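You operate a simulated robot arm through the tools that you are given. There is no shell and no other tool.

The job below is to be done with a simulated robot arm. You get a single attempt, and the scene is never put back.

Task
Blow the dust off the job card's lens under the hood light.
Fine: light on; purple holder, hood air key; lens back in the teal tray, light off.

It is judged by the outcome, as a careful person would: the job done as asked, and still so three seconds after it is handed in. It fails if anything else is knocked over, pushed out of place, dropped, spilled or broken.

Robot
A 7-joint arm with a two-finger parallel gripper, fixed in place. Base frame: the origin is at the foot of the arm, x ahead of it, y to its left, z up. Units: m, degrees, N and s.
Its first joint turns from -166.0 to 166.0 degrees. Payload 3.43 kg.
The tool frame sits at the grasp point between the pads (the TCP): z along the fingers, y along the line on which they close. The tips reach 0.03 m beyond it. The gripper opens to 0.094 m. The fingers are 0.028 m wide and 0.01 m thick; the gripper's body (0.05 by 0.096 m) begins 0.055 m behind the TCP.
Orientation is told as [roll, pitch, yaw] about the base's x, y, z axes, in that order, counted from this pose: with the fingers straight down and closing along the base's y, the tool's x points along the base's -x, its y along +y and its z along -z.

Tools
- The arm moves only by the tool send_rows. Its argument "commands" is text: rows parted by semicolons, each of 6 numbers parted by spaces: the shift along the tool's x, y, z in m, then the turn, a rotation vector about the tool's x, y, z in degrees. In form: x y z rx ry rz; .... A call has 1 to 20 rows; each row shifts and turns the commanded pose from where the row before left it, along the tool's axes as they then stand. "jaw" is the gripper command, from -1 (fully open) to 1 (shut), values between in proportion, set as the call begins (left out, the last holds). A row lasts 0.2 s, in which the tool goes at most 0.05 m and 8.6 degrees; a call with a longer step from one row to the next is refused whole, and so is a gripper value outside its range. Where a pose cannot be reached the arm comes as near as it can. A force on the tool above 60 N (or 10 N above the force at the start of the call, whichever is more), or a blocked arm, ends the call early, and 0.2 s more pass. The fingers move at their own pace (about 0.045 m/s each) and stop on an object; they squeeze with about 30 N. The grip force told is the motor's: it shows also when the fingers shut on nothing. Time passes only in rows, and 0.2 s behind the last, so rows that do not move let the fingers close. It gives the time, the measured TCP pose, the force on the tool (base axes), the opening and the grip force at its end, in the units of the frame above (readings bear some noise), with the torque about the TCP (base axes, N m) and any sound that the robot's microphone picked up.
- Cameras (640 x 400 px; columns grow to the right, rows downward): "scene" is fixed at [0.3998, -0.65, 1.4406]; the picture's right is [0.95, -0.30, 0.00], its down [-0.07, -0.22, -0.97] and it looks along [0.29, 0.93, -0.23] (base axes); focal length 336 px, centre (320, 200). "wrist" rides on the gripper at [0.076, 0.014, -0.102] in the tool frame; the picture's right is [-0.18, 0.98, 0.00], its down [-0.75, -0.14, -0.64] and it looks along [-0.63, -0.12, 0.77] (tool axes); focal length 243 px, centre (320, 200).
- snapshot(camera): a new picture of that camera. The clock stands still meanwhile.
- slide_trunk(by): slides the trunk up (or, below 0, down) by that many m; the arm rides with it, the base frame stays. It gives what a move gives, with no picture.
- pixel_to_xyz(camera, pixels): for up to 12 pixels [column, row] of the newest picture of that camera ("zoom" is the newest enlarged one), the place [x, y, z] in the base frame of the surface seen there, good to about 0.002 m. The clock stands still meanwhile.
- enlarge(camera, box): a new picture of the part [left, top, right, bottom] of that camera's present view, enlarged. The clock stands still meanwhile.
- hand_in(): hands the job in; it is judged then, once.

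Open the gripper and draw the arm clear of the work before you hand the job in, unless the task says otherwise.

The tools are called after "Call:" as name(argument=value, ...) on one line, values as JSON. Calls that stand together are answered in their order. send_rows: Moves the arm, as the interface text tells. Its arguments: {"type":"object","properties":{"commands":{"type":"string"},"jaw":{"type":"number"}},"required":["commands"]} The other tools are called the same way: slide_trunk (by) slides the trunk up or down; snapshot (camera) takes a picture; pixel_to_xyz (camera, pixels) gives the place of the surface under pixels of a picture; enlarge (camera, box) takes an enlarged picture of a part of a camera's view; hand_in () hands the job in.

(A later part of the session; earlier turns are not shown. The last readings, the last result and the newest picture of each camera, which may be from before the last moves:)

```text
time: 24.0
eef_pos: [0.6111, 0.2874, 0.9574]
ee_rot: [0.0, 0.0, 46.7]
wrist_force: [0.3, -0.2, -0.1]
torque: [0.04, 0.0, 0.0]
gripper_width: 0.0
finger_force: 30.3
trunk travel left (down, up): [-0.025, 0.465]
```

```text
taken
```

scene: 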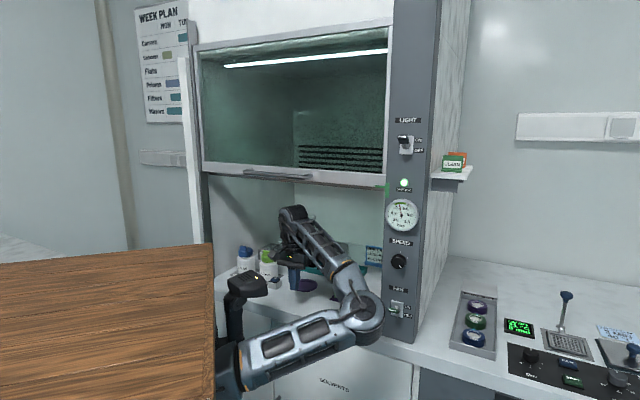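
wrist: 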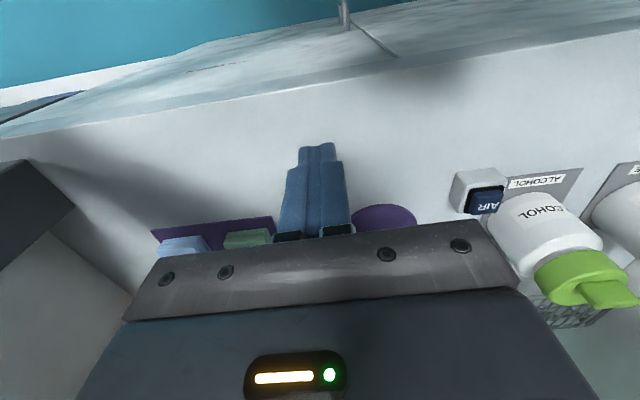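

Inside the opening at u≈0.63, v≈-0.25 with room above. I go 0.12 m further in and check the elbow against the pillar.

Call:
send_rows(commands="-0.03 0 0 0 0 0; -0.03 0 0 0 0 0; -0.03 0 0 0 0 0; -0.03 0 0 0 0 0; 0 0 0 0 0 0")

Call:
enlarge(camera="scene", box=[220, 170, 420, 380])

Call:
snapshot(camera="wrist")

Call:
pixel_to_xyz(camera="zoom", pixels=[[290, 70], [340, 130], [440, 270], [470, 260], [450, 320]])

```text
time: 25.2
eef_pos: [0.6934, 0.3756, 0.9584]
ee_rot: [0.0, 0.1, 46.6]
wrist_force: [-0.7, 0.7, 0.0]
torque: [0.01, 0.0, -0.02]
gripper_width: 0.0
finger_force: 30.0
trunk travel left (down, up): [-0.025, 0.465]
```

```text
1.90 times, centred on (320, 275) of scene
```

zoom: 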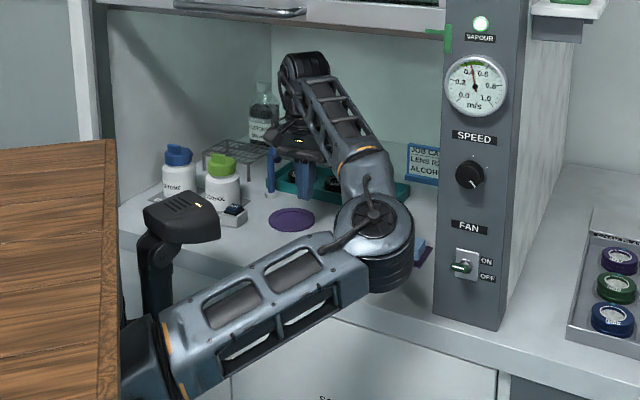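

```text
taken
```

wrist: 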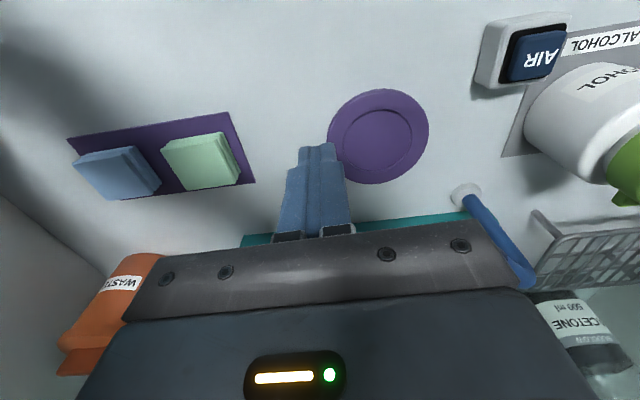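

```text
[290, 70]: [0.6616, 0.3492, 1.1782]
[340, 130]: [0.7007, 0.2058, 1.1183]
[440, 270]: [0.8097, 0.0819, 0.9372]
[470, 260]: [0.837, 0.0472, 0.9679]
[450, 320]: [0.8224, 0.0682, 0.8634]
```

The arm fits well; the purple holder is at wrist (378,136) and the AIR key at (535,52). I take coordinates of the holder, key, nozzle and bottle from this view.

Call:
pixel_to_xyz(camera="wrist", pixels=[[372, 140], [341, 128], [412, 133], [378, 90], [376, 182], [535, 52], [512, 55], [555, 45], [482, 70], [465, 192], [490, 220], [520, 270]])

Call:
enlarge(camera="wrist", box=[320, 0, 640, 200])

```text
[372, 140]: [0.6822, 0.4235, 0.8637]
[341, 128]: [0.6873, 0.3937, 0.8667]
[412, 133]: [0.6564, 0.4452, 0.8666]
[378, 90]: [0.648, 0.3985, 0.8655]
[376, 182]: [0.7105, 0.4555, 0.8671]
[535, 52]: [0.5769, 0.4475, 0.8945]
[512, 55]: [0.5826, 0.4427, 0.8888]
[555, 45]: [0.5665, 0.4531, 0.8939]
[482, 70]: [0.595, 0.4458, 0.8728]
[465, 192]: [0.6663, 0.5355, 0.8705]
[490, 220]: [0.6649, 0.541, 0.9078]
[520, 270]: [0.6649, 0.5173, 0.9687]
```

```text
2.00 times, centred on (480, 100) of wrist
```

zoom: 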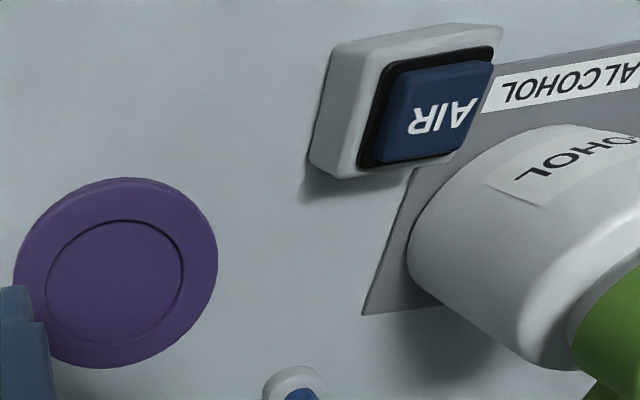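

Holder centre is about (0.679,0.427), rim z≈0.867, recess floor z≈0.864; nozzle tip region near (0.665,0.517,0.969). I open the jaws and move forward above the tray toward the middle lens.

Call:
send_rows(commands="0 0 0 0 0 0; 0 0 0 0 0 0; -0.03 0.004 0 0 0 0; -0.03 0.004 0 0 0 0; -0.03 0.004 0 0 0 0; -0.03 0.004 0 0 0 0; 0 0 0 0 0 0", jaw=-1)

Call:
snapshot(camera="scene")

Call:
snapshot(camera="wrist")

```text
time: 26.8
eef_pos: [0.7656, 0.4731, 0.9579]
ee_rot: [0.0, 0.0, 46.6]
wrist_force: [0.2, -0.3, -0.3]
torque: [0.03, 0.0, 0.01]
gripper_width: 0.0941
finger_force: 0.1
trunk travel left (down, up): [-0.025, 0.465]
```

```text
taken
```

scene: 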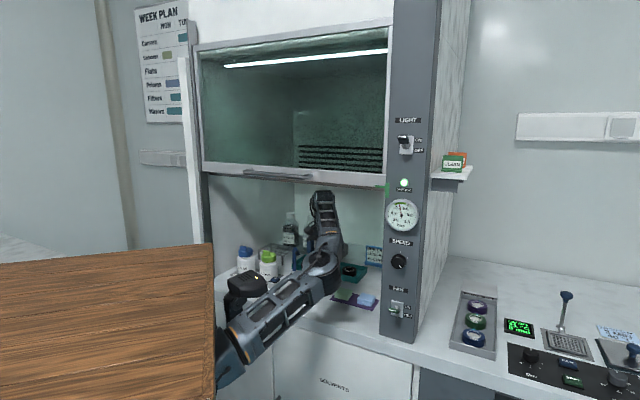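

```text
taken
```

wrist: 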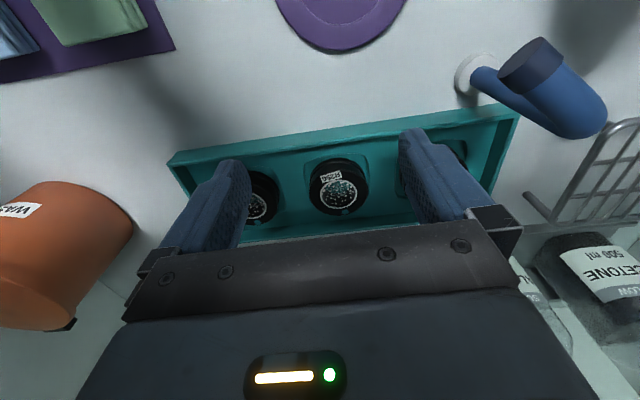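

The middle lens shows at wrist (338,186) between the open fingers. I enlarge and measure its top, side and the tray around it.

Call:
enlarge(camera="wrist", box=[240, 120, 480, 250])

Call:
pixel_to_xyz(camera="wrist", pixels=[[338, 195], [310, 186], [366, 186], [335, 162], [340, 213], [330, 175], [285, 160], [330, 140], [390, 175], [535, 60], [555, 115], [262, 195]])

```text
2.67 times, centred on (360, 185) of wrist
```

zoom: 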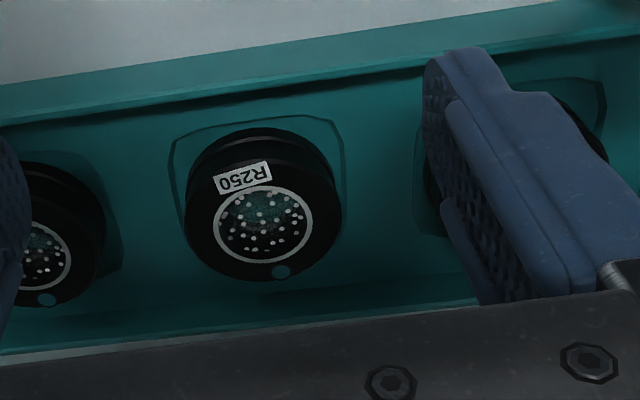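

```text
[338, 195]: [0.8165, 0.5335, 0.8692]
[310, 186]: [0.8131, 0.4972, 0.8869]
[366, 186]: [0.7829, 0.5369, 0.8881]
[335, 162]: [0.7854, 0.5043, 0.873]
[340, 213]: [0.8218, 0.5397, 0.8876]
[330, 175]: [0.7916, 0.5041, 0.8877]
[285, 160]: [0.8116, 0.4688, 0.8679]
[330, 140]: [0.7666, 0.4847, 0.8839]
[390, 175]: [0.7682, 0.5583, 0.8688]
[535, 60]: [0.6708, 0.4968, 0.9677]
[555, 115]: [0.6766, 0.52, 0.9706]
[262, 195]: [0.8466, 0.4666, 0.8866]
```

R250's centre works out at about (0.803,0.521), top z≈0.888, tray floor z≈0.868, diameter ≈0.05. I move 0.061 m forward and 6 mm to +y at this height, then look again.

Call:
send_rows(commands="-0.02 0.002 0 0 0 0; -0.02 0.002 0 0 0 0; -0.021 0.002 0 0 0 0; 0 0 0 0 0 0")

Call:
snapshot(camera="wrist")

Call:
snapshot(camera="scene")

```text
time: 28.0
eef_pos: [0.8541, 0.4644, 0.9586]
ee_rot: [0.0, -0.1, 40.7]
wrist_force: [0.1, 0.7, -0.1]
torque: [-0.05, -0.01, -0.01]
gripper_width: 0.0942
finger_force: 0.1
trunk travel left (down, up): [-0.025, 0.465]
stopped in row 4: the arm was blocked; the commanded pose is now the measured one
```

```text
taken
```

wrist: 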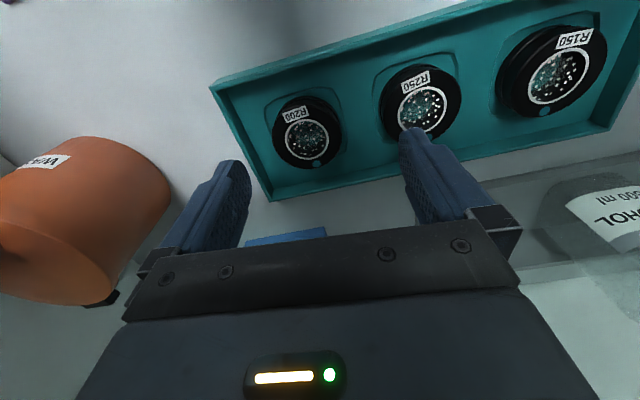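

```text
taken
```

scene: 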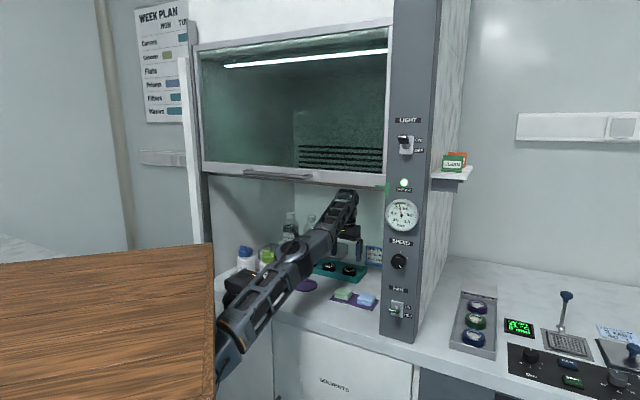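

The arm was blocked: TCP is at (0.854,0.464), yaw 40.7, and the scene shows the nearly straight upper arm lying against the robot's own head at (240,290). Nothing in the hood was touched; I retract 0.12 m so the elbow can bend away.

Call:
send_rows(commands="0.02 0 0 0 0 0; 0.025 0 0 0 0 0; 0.025 0 0 0 0 0; 0.025 0 0 0 0 0; 0.025 0 0 0 0 0; 0 0 0 0 0 0")

Call:
snapshot(camera="scene")

Call:
snapshot(camera="wrist")

```text
time: 29.4
eef_pos: [0.7611, 0.3887, 0.9596]
ee_rot: [0.1, -0.1, 41.0]
wrist_force: [-0.1, -0.2, 0.7]
torque: [-0.04, 0.02, 0.01]
gripper_width: 0.0939
finger_force: 0.2
trunk travel left (down, up): [-0.025, 0.465]
```

```text
taken
```

scene: 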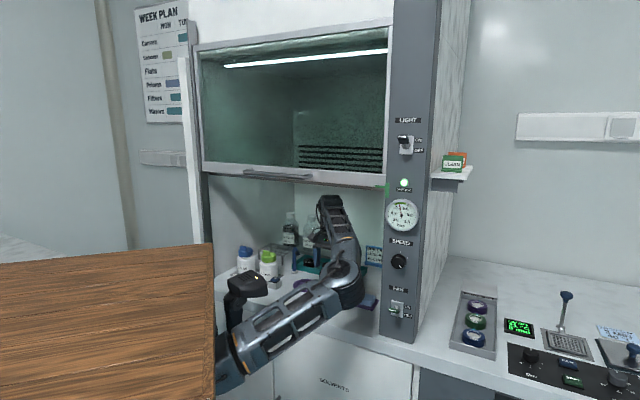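

```text
taken
```

wrist: 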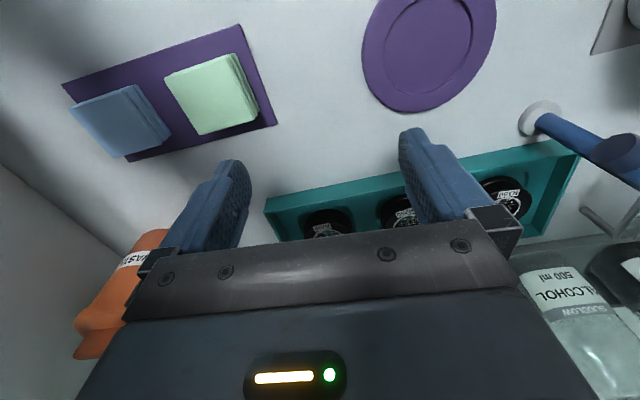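

Retracted to (0.761,0.389). To reach the lens with less stretch I'll tilt the tool 20° forward, which brings the wrist nearer; I first restore yaw and tilt here at z=0.96.

Call:
send_rows(commands="0 0 0 0 0 -5.7; 0 0 0 0 -6.67 0; 0 0 0 0 -6.67 0; 0 0 0 0 -6.66 0; 0 0 0 0 0 0")

Call:
snapshot(camera="scene")

Call:
snapshot(camera="wrist")

```text
time: 30.6
eef_pos: [0.7623, 0.3916, 0.958]
ee_rot: [0.0, -20.1, 46.8]
wrist_force: [1.0, 0.7, 0.2]
torque: [-0.01, 0.01, -0.01]
gripper_width: 0.0937
finger_force: 0.0
trunk travel left (down, up): [-0.025, 0.465]
```

```text
taken
```

scene: 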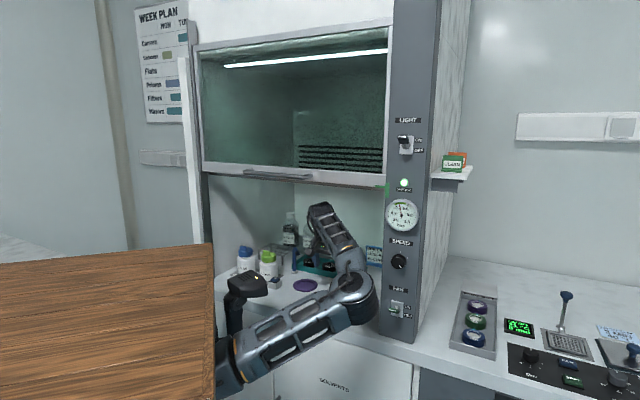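

```text
taken
```

wrist: 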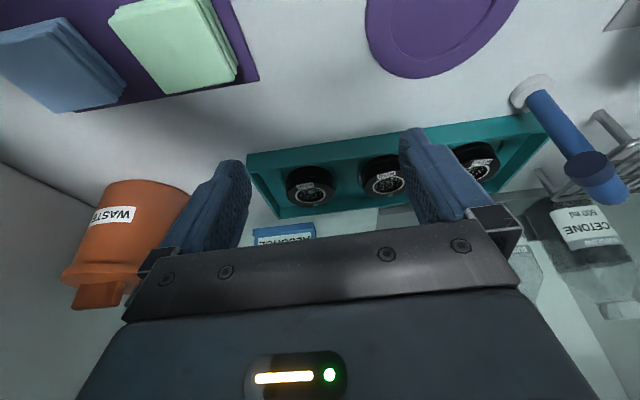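

Tilt holds and the view is clear: R250 at (387,183), nozzle head at (595,170). I enlarge the scene around the wrist to judge the camera bracket's size before passing the nozzle, and re-measure lens and nozzle.

Call:
enlarge(camera="scene", box=[240, 190, 400, 310])

Call:
pixel_to_xyz(camera="wrist", pixels=[[387, 185], [365, 178], [386, 160], [388, 196], [595, 170], [605, 195], [545, 105], [310, 188], [478, 168], [340, 145], [580, 155], [622, 180]])

Call:
enlarge(camera="wrist", box=[240, 60, 640, 240])

```text
3.33 times, centred on (320, 250) of scene
```

zoom: 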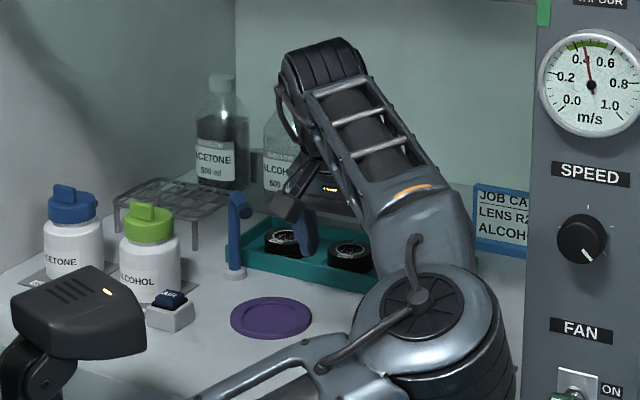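

```text
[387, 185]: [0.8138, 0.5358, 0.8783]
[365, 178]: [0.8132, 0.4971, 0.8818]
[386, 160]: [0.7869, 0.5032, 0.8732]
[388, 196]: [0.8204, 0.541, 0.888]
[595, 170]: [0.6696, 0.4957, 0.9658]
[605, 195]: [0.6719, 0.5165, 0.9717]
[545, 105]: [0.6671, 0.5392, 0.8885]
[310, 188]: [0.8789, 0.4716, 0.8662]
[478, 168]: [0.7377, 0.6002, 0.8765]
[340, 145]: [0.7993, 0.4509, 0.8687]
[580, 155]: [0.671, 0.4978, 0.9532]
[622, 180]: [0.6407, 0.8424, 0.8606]
```

```text
1.60 times, centred on (440, 150) of wrist
```

zoom: 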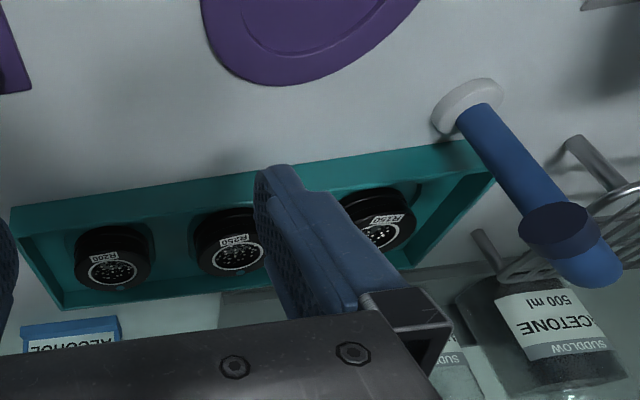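

The camera is a small box, so it will clear the nozzle (tip near (0.670,0.496,0.966)). I move 0.06 forward and 0.059 to +y at constant height, toward the lens.

Call:
send_rows(commands="-0.0188 0.0197 0.00684 0 0 0; -0.0188 0.0197 0.00684 0 0 0; -0.0188 0.0197 0.00684 0 0 0; 0 0 0 0 0 0")

Call:
snapshot(camera="wrist")

Call:
snapshot(camera="scene")

```text
time: 31.6
eef_pos: [0.76, 0.4744, 0.9591]
ee_rot: [0.1, -20.1, 46.7]
wrist_force: [0.1, 0.1, 0.0]
torque: [-0.02, 0.03, -0.01]
gripper_width: 0.094
finger_force: 0.1
trunk travel left (down, up): [-0.025, 0.465]
```

```text
taken
```

wrist: 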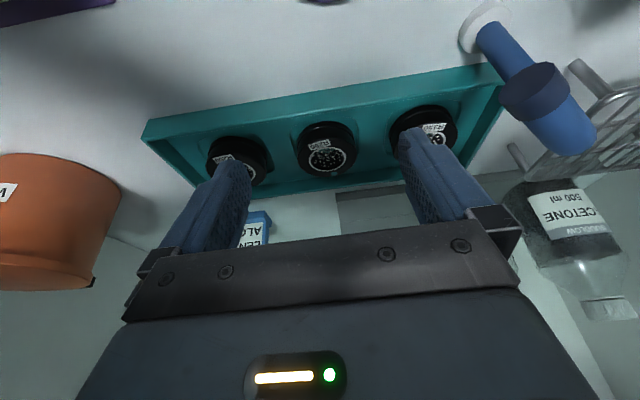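

```text
taken
```

scene: 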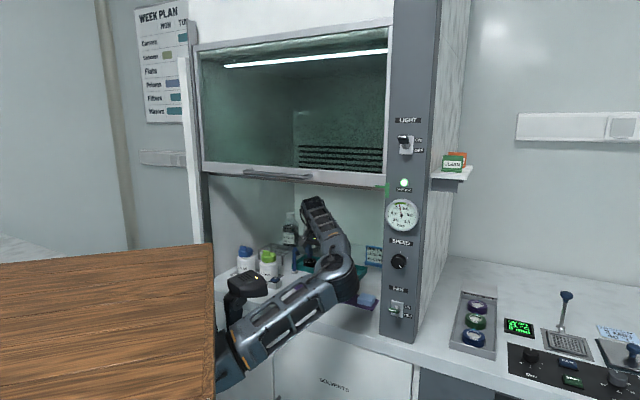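

R250 now shows at (327,148). I measure it again along with clearance between the upper arm and the head in the scene view.

Call:
enlarge(camera="wrist", box=[270, 100, 390, 190])

Call:
pixel_to_xyz(camera="zoom", pixels=[[215, 250], [395, 250], [300, 365], [310, 215], [250, 330], [365, 330], [300, 190], [200, 190], [240, 120], [420, 300]])

Call:
pixel_to_xyz(camera="scene", pixels=[[243, 285], [262, 285], [240, 310], [245, 335], [255, 320], [280, 300], [300, 290], [330, 285]])

```text
4.44 times, centred on (330, 145) of wrist
```

zoom: 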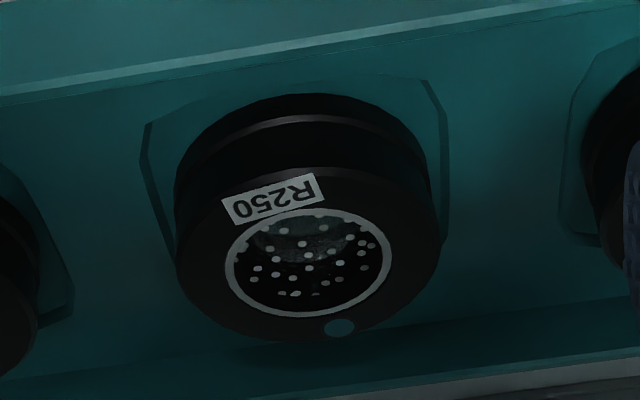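

```text
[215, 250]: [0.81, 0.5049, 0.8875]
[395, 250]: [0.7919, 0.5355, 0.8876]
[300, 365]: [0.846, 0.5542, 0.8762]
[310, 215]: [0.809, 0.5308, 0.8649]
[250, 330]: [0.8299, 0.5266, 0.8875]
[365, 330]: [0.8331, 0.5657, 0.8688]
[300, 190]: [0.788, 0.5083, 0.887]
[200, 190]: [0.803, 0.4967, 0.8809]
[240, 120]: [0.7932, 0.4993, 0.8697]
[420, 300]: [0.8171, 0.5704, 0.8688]
```

```text
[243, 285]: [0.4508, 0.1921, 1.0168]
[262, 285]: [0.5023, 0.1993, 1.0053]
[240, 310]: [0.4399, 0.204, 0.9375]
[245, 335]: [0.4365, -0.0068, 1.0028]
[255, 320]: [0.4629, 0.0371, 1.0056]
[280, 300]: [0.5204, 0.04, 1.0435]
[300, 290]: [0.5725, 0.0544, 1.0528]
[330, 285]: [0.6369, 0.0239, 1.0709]
```

R250's centre is confirmed at about (0.802,0.520), v aligned within 1 mm, and the upper arm is about 5 cm clear of the head. I advance 0.056 m at constant height, then look before descending.

Call:
send_rows(commands="-0.01757 0.0007 0.0064 0 0 0; -0.01757 0 0.0064 0 0 0; -0.01757 0 0.0064 0 0 0; 0 0 0 0 0 0")

Call:
snapshot(camera="wrist")

Call:
snapshot(camera="scene")

```text
time: 32.6
eef_pos: [0.7985, 0.5154, 0.9576]
ee_rot: [0.0, -20.0, 46.8]
wrist_force: [0.4, -0.1, -0.4]
torque: [0.01, 0.02, 0.01]
gripper_width: 0.094
finger_force: 0.0
trunk travel left (down, up): [-0.025, 0.465]
```

```text
taken
```

wrist: 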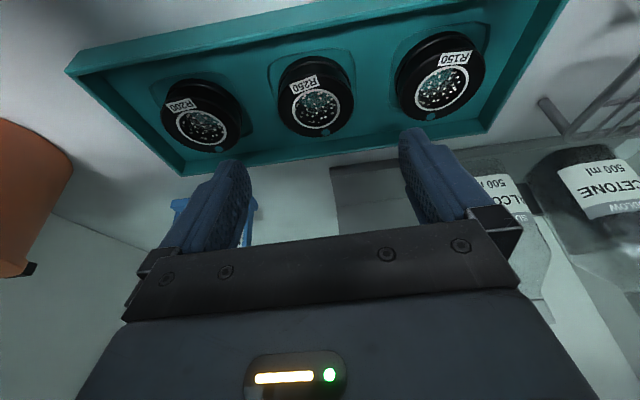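

```text
taken
```

scene: 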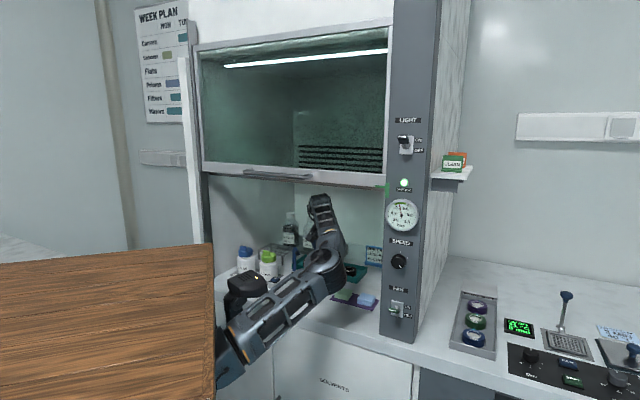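

Not blocked; TCP is over the lens at u=0.923. I descend 0.0525 m straight down in three rows to z≈0.905.

Call:
send_rows(commands="0.006 0 0.01647 0 0 0; 0.006 0 0.01647 0 0 0; 0.006 0 0.01647 0 0 0; 0 0 0 0 0 0")

Call:
snapshot(camera="wrist")

Call:
enlarge(camera="wrist", box=[200, 60, 460, 240])

Call:
enlarge(camera="scene", box=[220, 190, 400, 310])

```text
time: 33.6
eef_pos: [0.7983, 0.515, 0.9066]
ee_rot: [0.0, -20.1, 46.8]
wrist_force: [0.0, 0.4, -0.7]
torque: [0.01, 0.0, 0.03]
gripper_width: 0.0944
finger_force: 0.1
trunk travel left (down, up): [-0.025, 0.465]
```

```text
taken
```

wrist: 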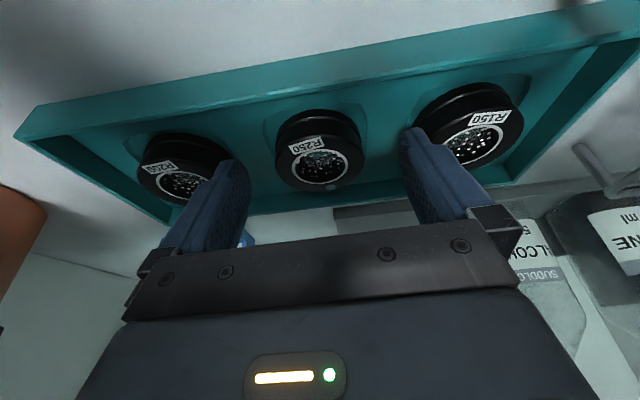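

```text
2.22 times, centred on (330, 150) of wrist
```

zoom: 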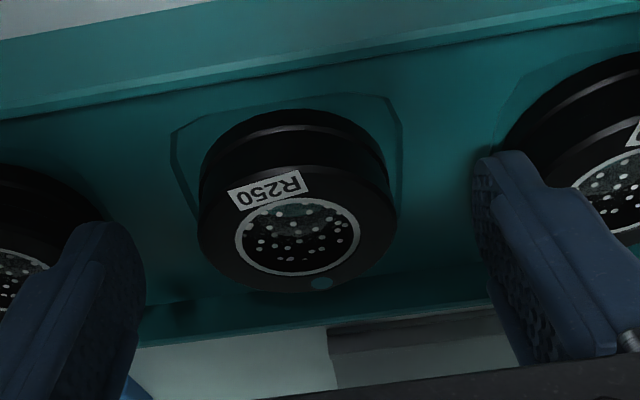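

```text
3.33 times, centred on (310, 250) of scene
```

zoom: 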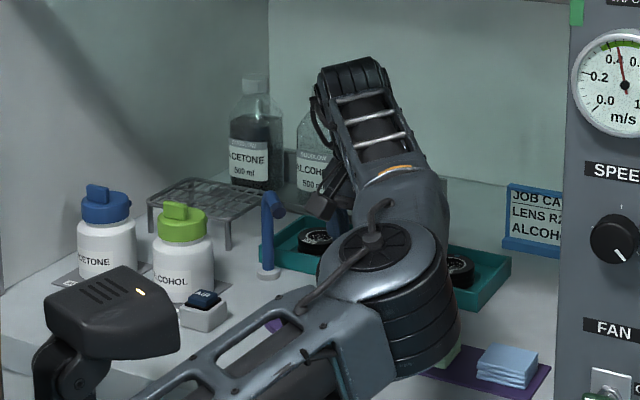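

Fingers straddle R250 evenly (lens centre near column 320), tips just above the tray floor, no contact force. I lower 2.5 mm more and then close the jaws.

Call:
send_rows(commands="0.00086 0 0.00235 0 0 0; 0 0 0 0 0 0")

Call:
send_rows(commands="0 0 0 0 0 0; 0 0 0 0 0 0; 0 0 0 0 0 0; 0 0 0 0 0 0; 0 0 0 0 0 0", jaw=1)

Call:
snapshot(camera="wrist")

```text
time: 34.2
eef_pos: [0.7974, 0.5153, 0.9038]
ee_rot: [0.0, -20.0, 46.8]
wrist_force: [-0.6, -0.1, -0.3]
torque: [-0.01, 0.03, 0.01]
gripper_width: 0.0941
finger_force: 0.0
trunk travel left (down, up): [-0.025, 0.465]
```

```text
time: 35.4
eef_pos: [0.7979, 0.5153, 0.9044]
ee_rot: [0.0, -20.1, 46.8]
wrist_force: [0.5, 0.0, 0.8]
torque: [0.02, 0.03, 0.0]
gripper_width: 0.0532
finger_force: 29.8
trunk travel left (down, up): [-0.025, 0.465]
```

```text
taken
```

wrist: 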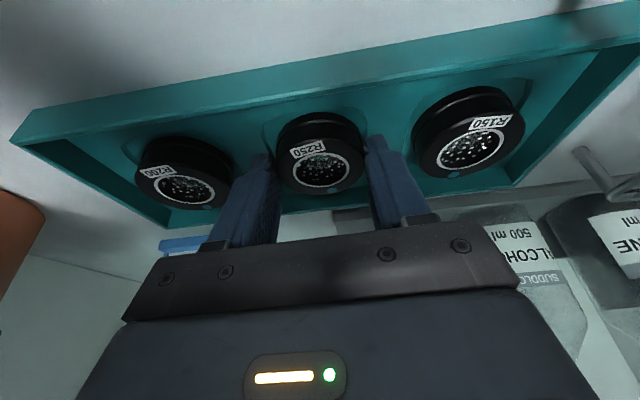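

The jaws hold the lens at 0.0532 m with 29.8 N. I lift straight up 0.06 m and check the lens came along.

Call:
send_rows(commands="-0.00342 0 -0.0094 0 0 0; -0.00513 0 -0.0141 0 0 0; -0.00684 0 -0.0188 0 0 0; -0.00513 0 -0.0141 0 0 0; 0 0 0 0 0 0")

Call:
snapshot(camera="wrist")

Call:
enlarge(camera="scene", box=[220, 190, 400, 310])

```text
time: 36.6
eef_pos: [0.7977, 0.5169, 0.9631]
ee_rot: [0.1, -20.1, 46.6]
wrist_force: [-0.4, 0.7, -0.9]
torque: [-0.05, 0.03, 0.02]
gripper_width: 0.053
finger_force: 29.4
trunk travel left (down, up): [-0.025, 0.465]
```

```text
taken
```

wrist: 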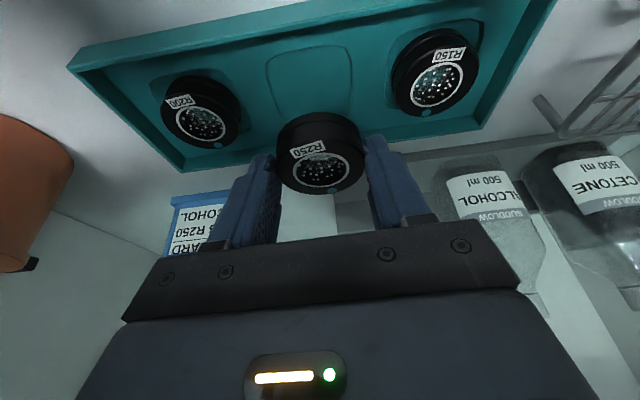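

```text
3.33 times, centred on (310, 250) of scene
```

zoom: 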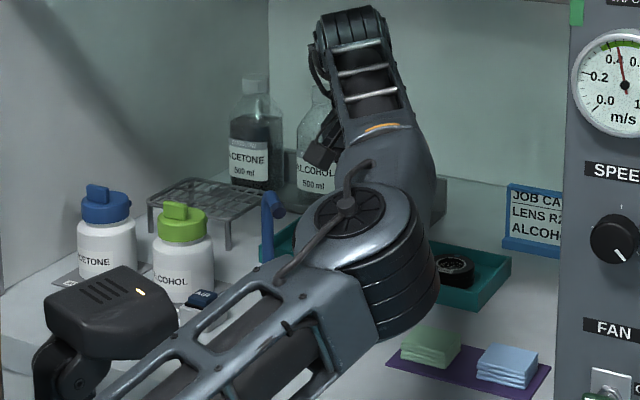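

R250 is held level between the fingers and its empty pocket shows at (310,90). I retract 0.152 m straight back at this height toward the purple holder's u, keeping v to clear the nozzle.

Call:
send_rows(commands="0.0235 0 -0.00855 0 0 0; 0.0282 0 -0.01026 0 0 0; 0.0282 0 -0.01026 0 0 0; 0.0282 0 -0.01026 0 0 0; 0.0235 0 -0.00855 0 0 0; 0.0112 0 -0.0041 0 0 0; 0 0 0 0 0 0")

Call:
snapshot(camera="wrist")

Call:
enlarge(camera="scene", box=[220, 190, 400, 310])

```text
time: 38.2
eef_pos: [0.6933, 0.4061, 0.9621]
ee_rot: [0.0, -20.1, 46.7]
wrist_force: [-0.7, 0.0, -0.7]
torque: [0.0, 0.01, 0.0]
gripper_width: 0.0531
finger_force: 30.4
trunk travel left (down, up): [-0.025, 0.465]
```

```text
taken
```

wrist: 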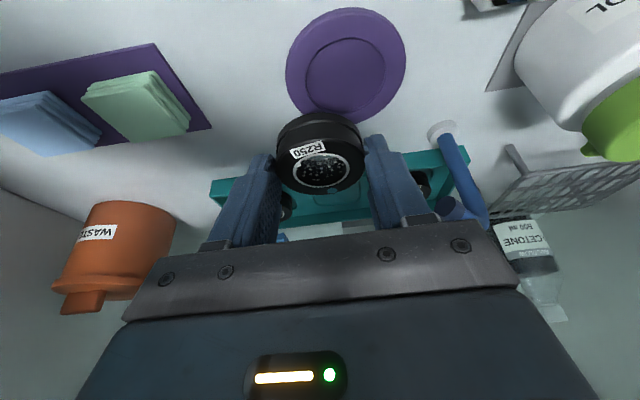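

```text
3.33 times, centred on (310, 250) of scene
```

zoom: 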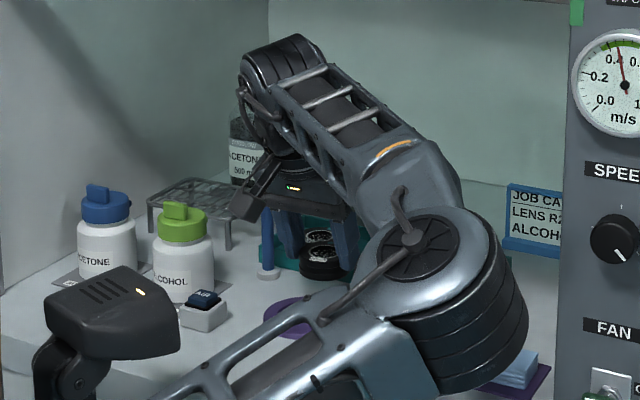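

The lens hangs over the bench near the holder, which shows at (346,66) with its recess ring about (345,75). I measure the holder accurately from here.

Call:
enlarge(camera="wrist", box=[270, 0, 430, 120])

Call:
pixel_to_xyz(camera="zoom", pixels=[[75, 230], [535, 220], [305, 35], [150, 270], [455, 230], [300, 155], [300, 380], [305, 270], [250, 350], [400, 350], [160, 210], [440, 190]])

```text
3.33 times, centred on (350, 60) of wrist
```

zoom: 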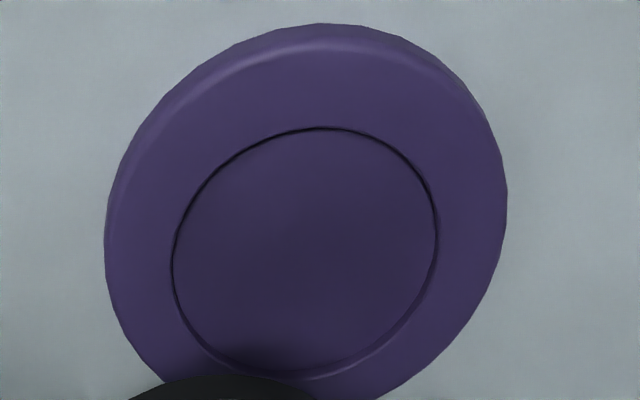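

```text
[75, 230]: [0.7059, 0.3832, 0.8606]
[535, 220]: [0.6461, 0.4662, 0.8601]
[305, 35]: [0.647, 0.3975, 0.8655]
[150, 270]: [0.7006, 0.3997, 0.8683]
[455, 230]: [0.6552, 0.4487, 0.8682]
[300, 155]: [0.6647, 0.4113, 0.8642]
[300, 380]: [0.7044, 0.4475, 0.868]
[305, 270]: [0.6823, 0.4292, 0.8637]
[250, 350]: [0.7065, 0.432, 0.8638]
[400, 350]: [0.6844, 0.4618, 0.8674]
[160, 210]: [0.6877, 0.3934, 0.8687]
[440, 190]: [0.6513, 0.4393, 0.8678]
```

I query the recess edge points themselves to get its centre and diameter.

Call:
pixel_to_xyz(camera="zoom", pixels=[[168, 262], [442, 228], [320, 124], [296, 384], [205, 183], [412, 165], [205, 350], [400, 320], [305, 253]])

Call:
pixel_to_xyz(camera="wrist", pixels=[[320, 172], [295, 135], [345, 130], [320, 120], [285, 165], [360, 165], [320, 193], [450, 205], [475, 215], [485, 195]])

```text
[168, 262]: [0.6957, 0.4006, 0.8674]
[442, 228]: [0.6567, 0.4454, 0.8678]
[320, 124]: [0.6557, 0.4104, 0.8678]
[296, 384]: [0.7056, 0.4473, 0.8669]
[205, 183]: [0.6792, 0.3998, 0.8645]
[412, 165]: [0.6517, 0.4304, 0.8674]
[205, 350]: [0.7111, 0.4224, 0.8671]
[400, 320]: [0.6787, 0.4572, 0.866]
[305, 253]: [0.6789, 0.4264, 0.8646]
```

```text
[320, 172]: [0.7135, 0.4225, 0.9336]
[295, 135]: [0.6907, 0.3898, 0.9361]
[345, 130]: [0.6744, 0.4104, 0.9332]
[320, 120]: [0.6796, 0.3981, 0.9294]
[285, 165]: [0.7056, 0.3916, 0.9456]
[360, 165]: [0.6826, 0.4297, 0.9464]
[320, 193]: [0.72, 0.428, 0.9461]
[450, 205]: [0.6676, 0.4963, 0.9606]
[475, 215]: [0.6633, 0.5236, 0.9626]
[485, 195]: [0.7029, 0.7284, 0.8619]
```

Recess centre is (0.679,0.427), diameter ≈0.06, floor z≈0.864; the lens (≈0.053) will fit. I shift +y 24 mm so the lens sits above the recess, and check.

Call:
send_rows(commands="0.0005 0.0125 0 0 0 0; 0.0005 0.012 0 0 0 0; 0 0 0 0 0 0")

Call:
snapshot(camera="wrist")

Call:
enlarge(camera="scene", box=[240, 210, 360, 310])

```text
time: 39.0
eef_pos: [0.6743, 0.4223, 0.9617]
ee_rot: [-0.1, -20.1, 46.8]
wrist_force: [-0.3, 0.5, -1.3]
torque: [0.0, 0.0, -0.01]
gripper_width: 0.053
finger_force: 30.5
trunk travel left (down, up): [-0.025, 0.465]
```

```text
taken
```

wrist: 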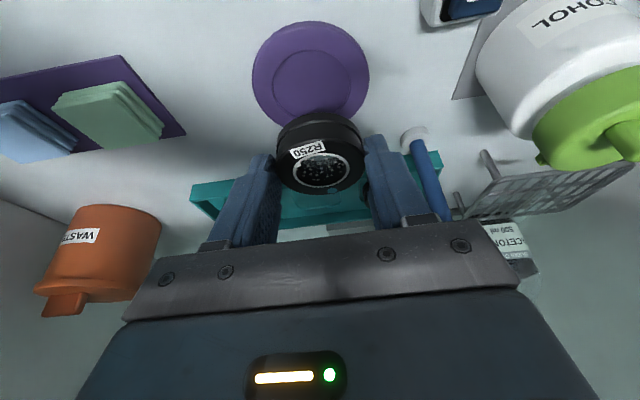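

```text
4.00 times, centred on (300, 260) of scene
```

zoom: 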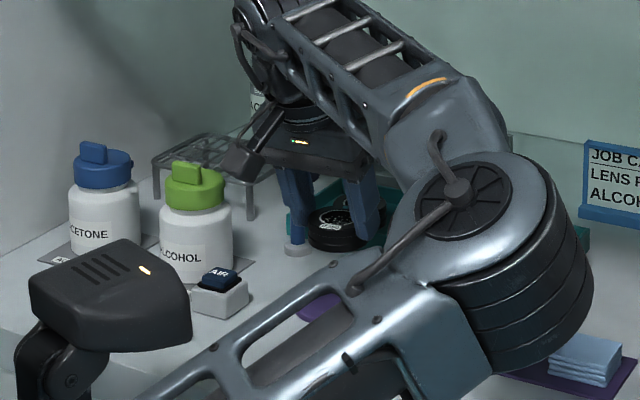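

The lens is lined up above the holder (TCP u=0.770, v=-0.201). I lower 0.052 m in three rows to z≈0.910 and inspect before the last millimetres.

Call:
send_rows(commands="0.0059 0 0.0162 0 0 0; 0.0059 0 0.0162 0 0 0; 0.0059 0 0.0162 0 0 0; 0 0 0 0 0 0")

Call:
snapshot(camera="wrist")

Call:
enlarge(camera="wrist", box=[220, 40, 440, 220])

Call:
enlarge(camera="scene", box=[240, 230, 360, 310])

```text
time: 40.0
eef_pos: [0.6748, 0.4225, 0.9115]
ee_rot: [0.1, -20.1, 46.7]
wrist_force: [-0.2, -0.1, -1.5]
torque: [-0.01, -0.01, 0.0]
gripper_width: 0.053
finger_force: 30.0
trunk travel left (down, up): [-0.025, 0.465]
```

```text
taken
```

wrist: 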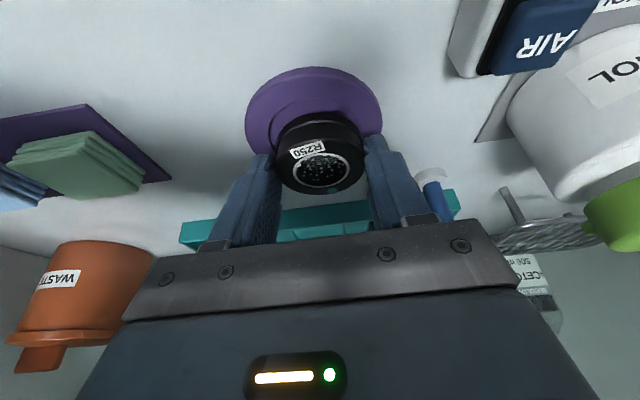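

```text
2.22 times, centred on (330, 130) of wrist
```

zoom: 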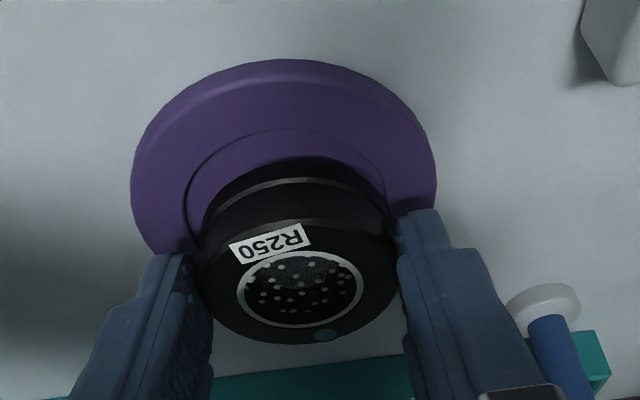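

```text
5.00 times, centred on (300, 270) of scene
```

zoom: 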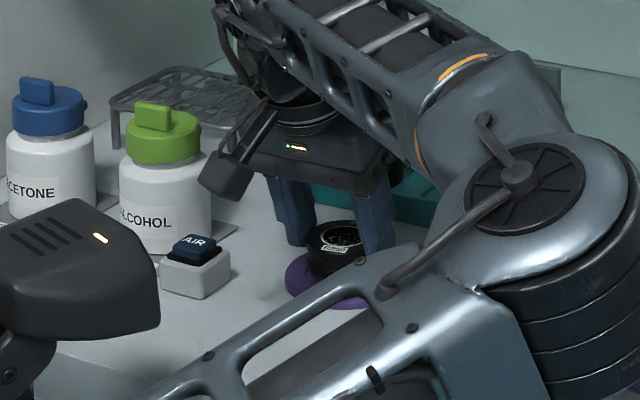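

The lens hovers just over the recess; image geometry suggests it is ~1 mm to the +y side. I nudge -1 mm in y and lower 6.5 mm, reading the force.

Call:
send_rows(commands="0 -0.001 0 0 0 0; 0.0012 0 0.0033 0 0 0; 0.00103 0 0.00282 0 0 0; 0 0 0 0 0 0")

Call:
enlarge(camera="wrist", box=[220, 40, 440, 220])

```text
time: 41.0
eef_pos: [0.6756, 0.4225, 0.9047]
ee_rot: [0.0, -20.1, 46.7]
wrist_force: [0.2, -0.6, -1.0]
torque: [-0.03, -0.03, 0.0]
gripper_width: 0.0531
finger_force: 30.4
trunk travel left (down, up): [-0.025, 0.465]
```

```text
2.22 times, centred on (330, 130) of wrist
```

zoom: 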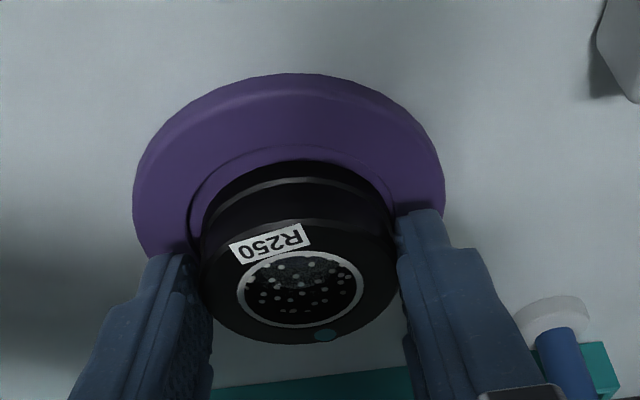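

No contact yet (z=0.9047); the lens is still about 1 mm to +y of the recess centre. I shift another -1 mm and lower 2 mm.

Call:
send_rows(commands="0 -0.001 0 0 0 0; 0.00034 0 0.00094 0 0 0; 0.00034 0 0.00094 0 0 0; 0 0 0 0 0 0")

Call:
enlarge(camera="wrist", box=[220, 40, 440, 220])

```text
time: 42.0
eef_pos: [0.6762, 0.4223, 0.9031]
ee_rot: [0.1, -20.1, 46.9]
wrist_force: [-0.6, 0.5, 3.9]
torque: [0.04, 0.03, -0.07]
gripper_width: 0.053
finger_force: 30.1
trunk travel left (down, up): [-0.025, 0.465]
```

```text
2.22 times, centred on (330, 130) of wrist
```

zoom: 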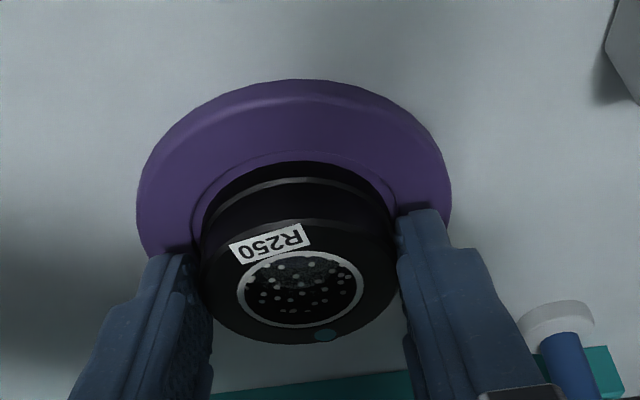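

Contact shows (Fz rose to 3.9 N) with the lens in the recess. I open the jaws to about 0.07 m and wait.

Call:
send_rows(commands="0 0 0 0 0 0; 0 0 0 0 0 0; 0 0 0 0 0 0", jaw=-0.55)

Call:
enlarge(camera="wrist", box=[220, 40, 440, 220])

```text
time: 42.8
eef_pos: [0.6763, 0.4204, 0.9027]
ee_rot: [0.1, -20.1, 46.7]
wrist_force: [-0.6, 0.3, 0.3]
torque: [0.01, -0.01, 0.0]
gripper_width: 0.0729
finger_force: 0.1
trunk travel left (down, up): [-0.025, 0.465]
```

```text
2.22 times, centred on (330, 130) of wrist
```

zoom: 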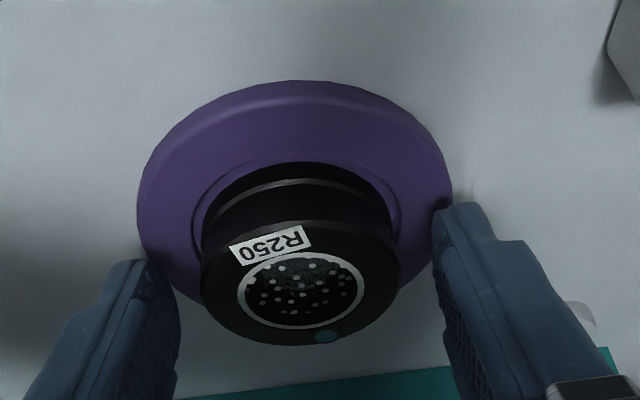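

The lens rests in the purple holder, released. I lift straight up 0.05 m, close the jaws, and bring the tool back to vertical to go press the AIR key.

Call:
send_rows(commands="-0.00342 0 -0.0094 0 0 0; -0.00684 0 -0.0188 0 0 0; -0.00684 0 -0.0188 0 0 0; 0 0 0 0 6.67 0; 0 0 0 0 6.67 0; 0 0 0 0 6.66 0; 0 0 0 0 0 0")

Call:
snapshot(camera="wrist")

Call:
snapshot(camera="scene")

```text
time: 44.4
eef_pos: [0.6757, 0.4189, 0.9529]
ee_rot: [-0.1, -0.1, 46.8]
wrist_force: [-0.4, -0.6, 0.2]
torque: [-0.03, 0.03, -0.02]
gripper_width: 0.073
finger_force: 0.1
trunk travel left (down, up): [-0.025, 0.465]
```

```text
taken
```

wrist: 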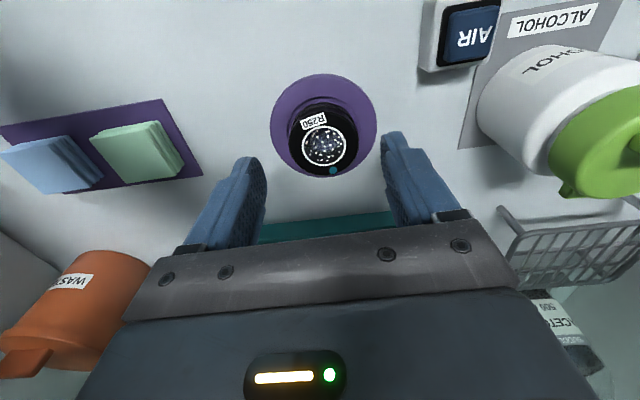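

```text
taken
```

scene: 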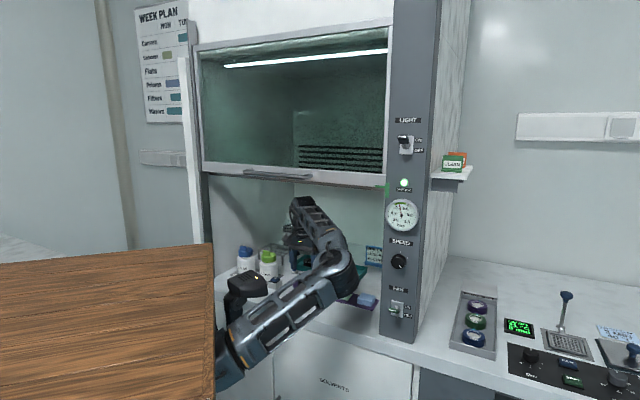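

The lens sits in the holder at (323,140). The AIR key shows at (470,35) beside the ALCOHOL bottle; I enlarge and measure the key, bottle and cap.

Call:
enlarge(camera="wrist", box=[400, 0, 640, 200])

Call:
pixel_to_xyz(camera="wrist", pixels=[[472, 33], [450, 20], [492, 25], [450, 55], [488, 55], [435, 10], [425, 68], [490, 62], [520, 100], [480, 110], [560, 190], [610, 110]])

Call:
enlarge(camera="scene", box=[225, 230, 325, 305])

```text
2.00 times, centred on (520, 100) of wrist
```

zoom: 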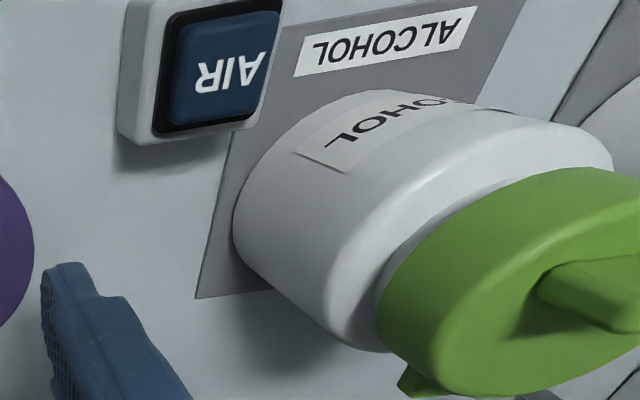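

```text
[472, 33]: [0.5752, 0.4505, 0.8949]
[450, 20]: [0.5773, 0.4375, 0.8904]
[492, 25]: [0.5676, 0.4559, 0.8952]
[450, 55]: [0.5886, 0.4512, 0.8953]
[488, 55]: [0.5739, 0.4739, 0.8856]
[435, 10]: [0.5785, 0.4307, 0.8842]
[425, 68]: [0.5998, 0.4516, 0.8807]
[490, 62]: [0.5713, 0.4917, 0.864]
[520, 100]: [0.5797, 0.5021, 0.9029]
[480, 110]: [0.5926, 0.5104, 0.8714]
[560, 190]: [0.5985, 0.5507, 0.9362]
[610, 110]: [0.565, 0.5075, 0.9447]
```

```text
5.33 times, centred on (275, 268) of scene
```

zoom: 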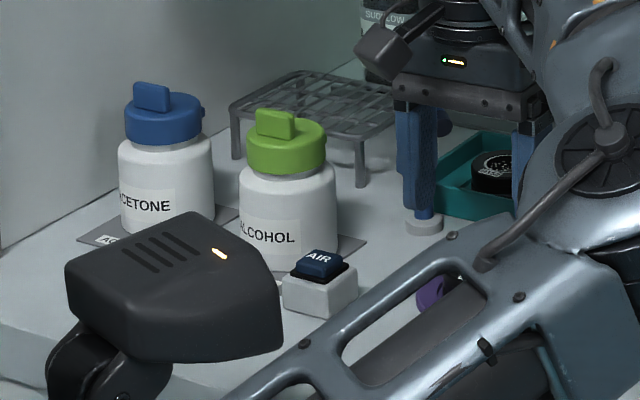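

Key's button top is at about (0.576,0.449,0.895) and the bottle's surface is ~0.058 m from it in +y. I close the jaws and turn the tool to yaw 90 here, so the narrow side of the gripper faces the bottle.

Call:
send_rows(commands="0 0 0 0 0 0; 0 0 0 0 0 0; 0 0 0 0 0 -7.2; 0 0 0 0 0 -7.2; 0 0 0 0 0 -7.2; 0 0 0 0 0 -7.2; 0 0 0 0 0 -7.2; 0 0 0 0 0 -7.2; 0 0 0 0 0 0", jaw=1)

Call:
snapshot(camera="wrist")

Call:
snapshot(camera="scene")

```text
time: 46.4
eef_pos: [0.6759, 0.42, 0.9534]
ee_rot: [0.0, 0.0, 89.9]
wrist_force: [-0.1, 0.1, -0.1]
torque: [0.02, 0.0, 0.0]
gripper_width: 0.0
finger_force: 30.0
trunk travel left (down, up): [-0.025, 0.465]
```

```text
taken
```

wrist: 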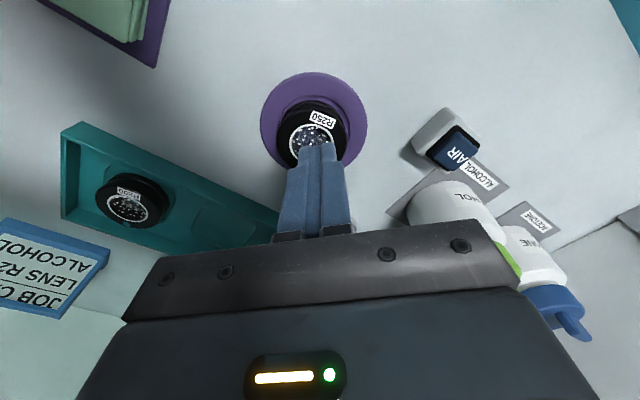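

```text
taken
```

scene: 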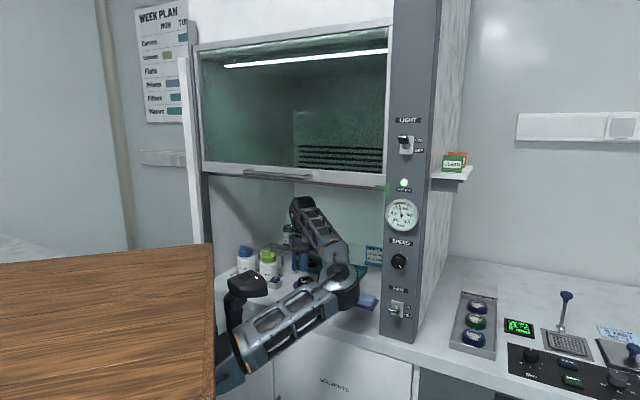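

Yaw 90 is reached; the AIR key now shows at (452,145). I measure its top again from this angle.

Call:
enlarge(camera="wrist", box=[390, 90, 510, 210])

Call:
pixel_to_xyz(camera="zoom", pixels=[[310, 200], [260, 200], [340, 130], [350, 220], [290, 240], [220, 180], [330, 170]])

```text
3.33 times, centred on (450, 150) of wrist
```

zoom: 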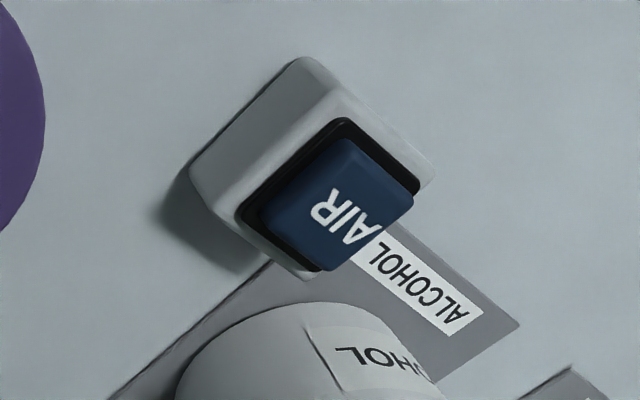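

```text
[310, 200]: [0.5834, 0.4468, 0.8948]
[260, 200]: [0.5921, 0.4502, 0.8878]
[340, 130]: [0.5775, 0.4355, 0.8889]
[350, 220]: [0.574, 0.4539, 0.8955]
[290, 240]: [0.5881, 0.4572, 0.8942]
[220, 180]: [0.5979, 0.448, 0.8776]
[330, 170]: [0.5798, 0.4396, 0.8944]
```

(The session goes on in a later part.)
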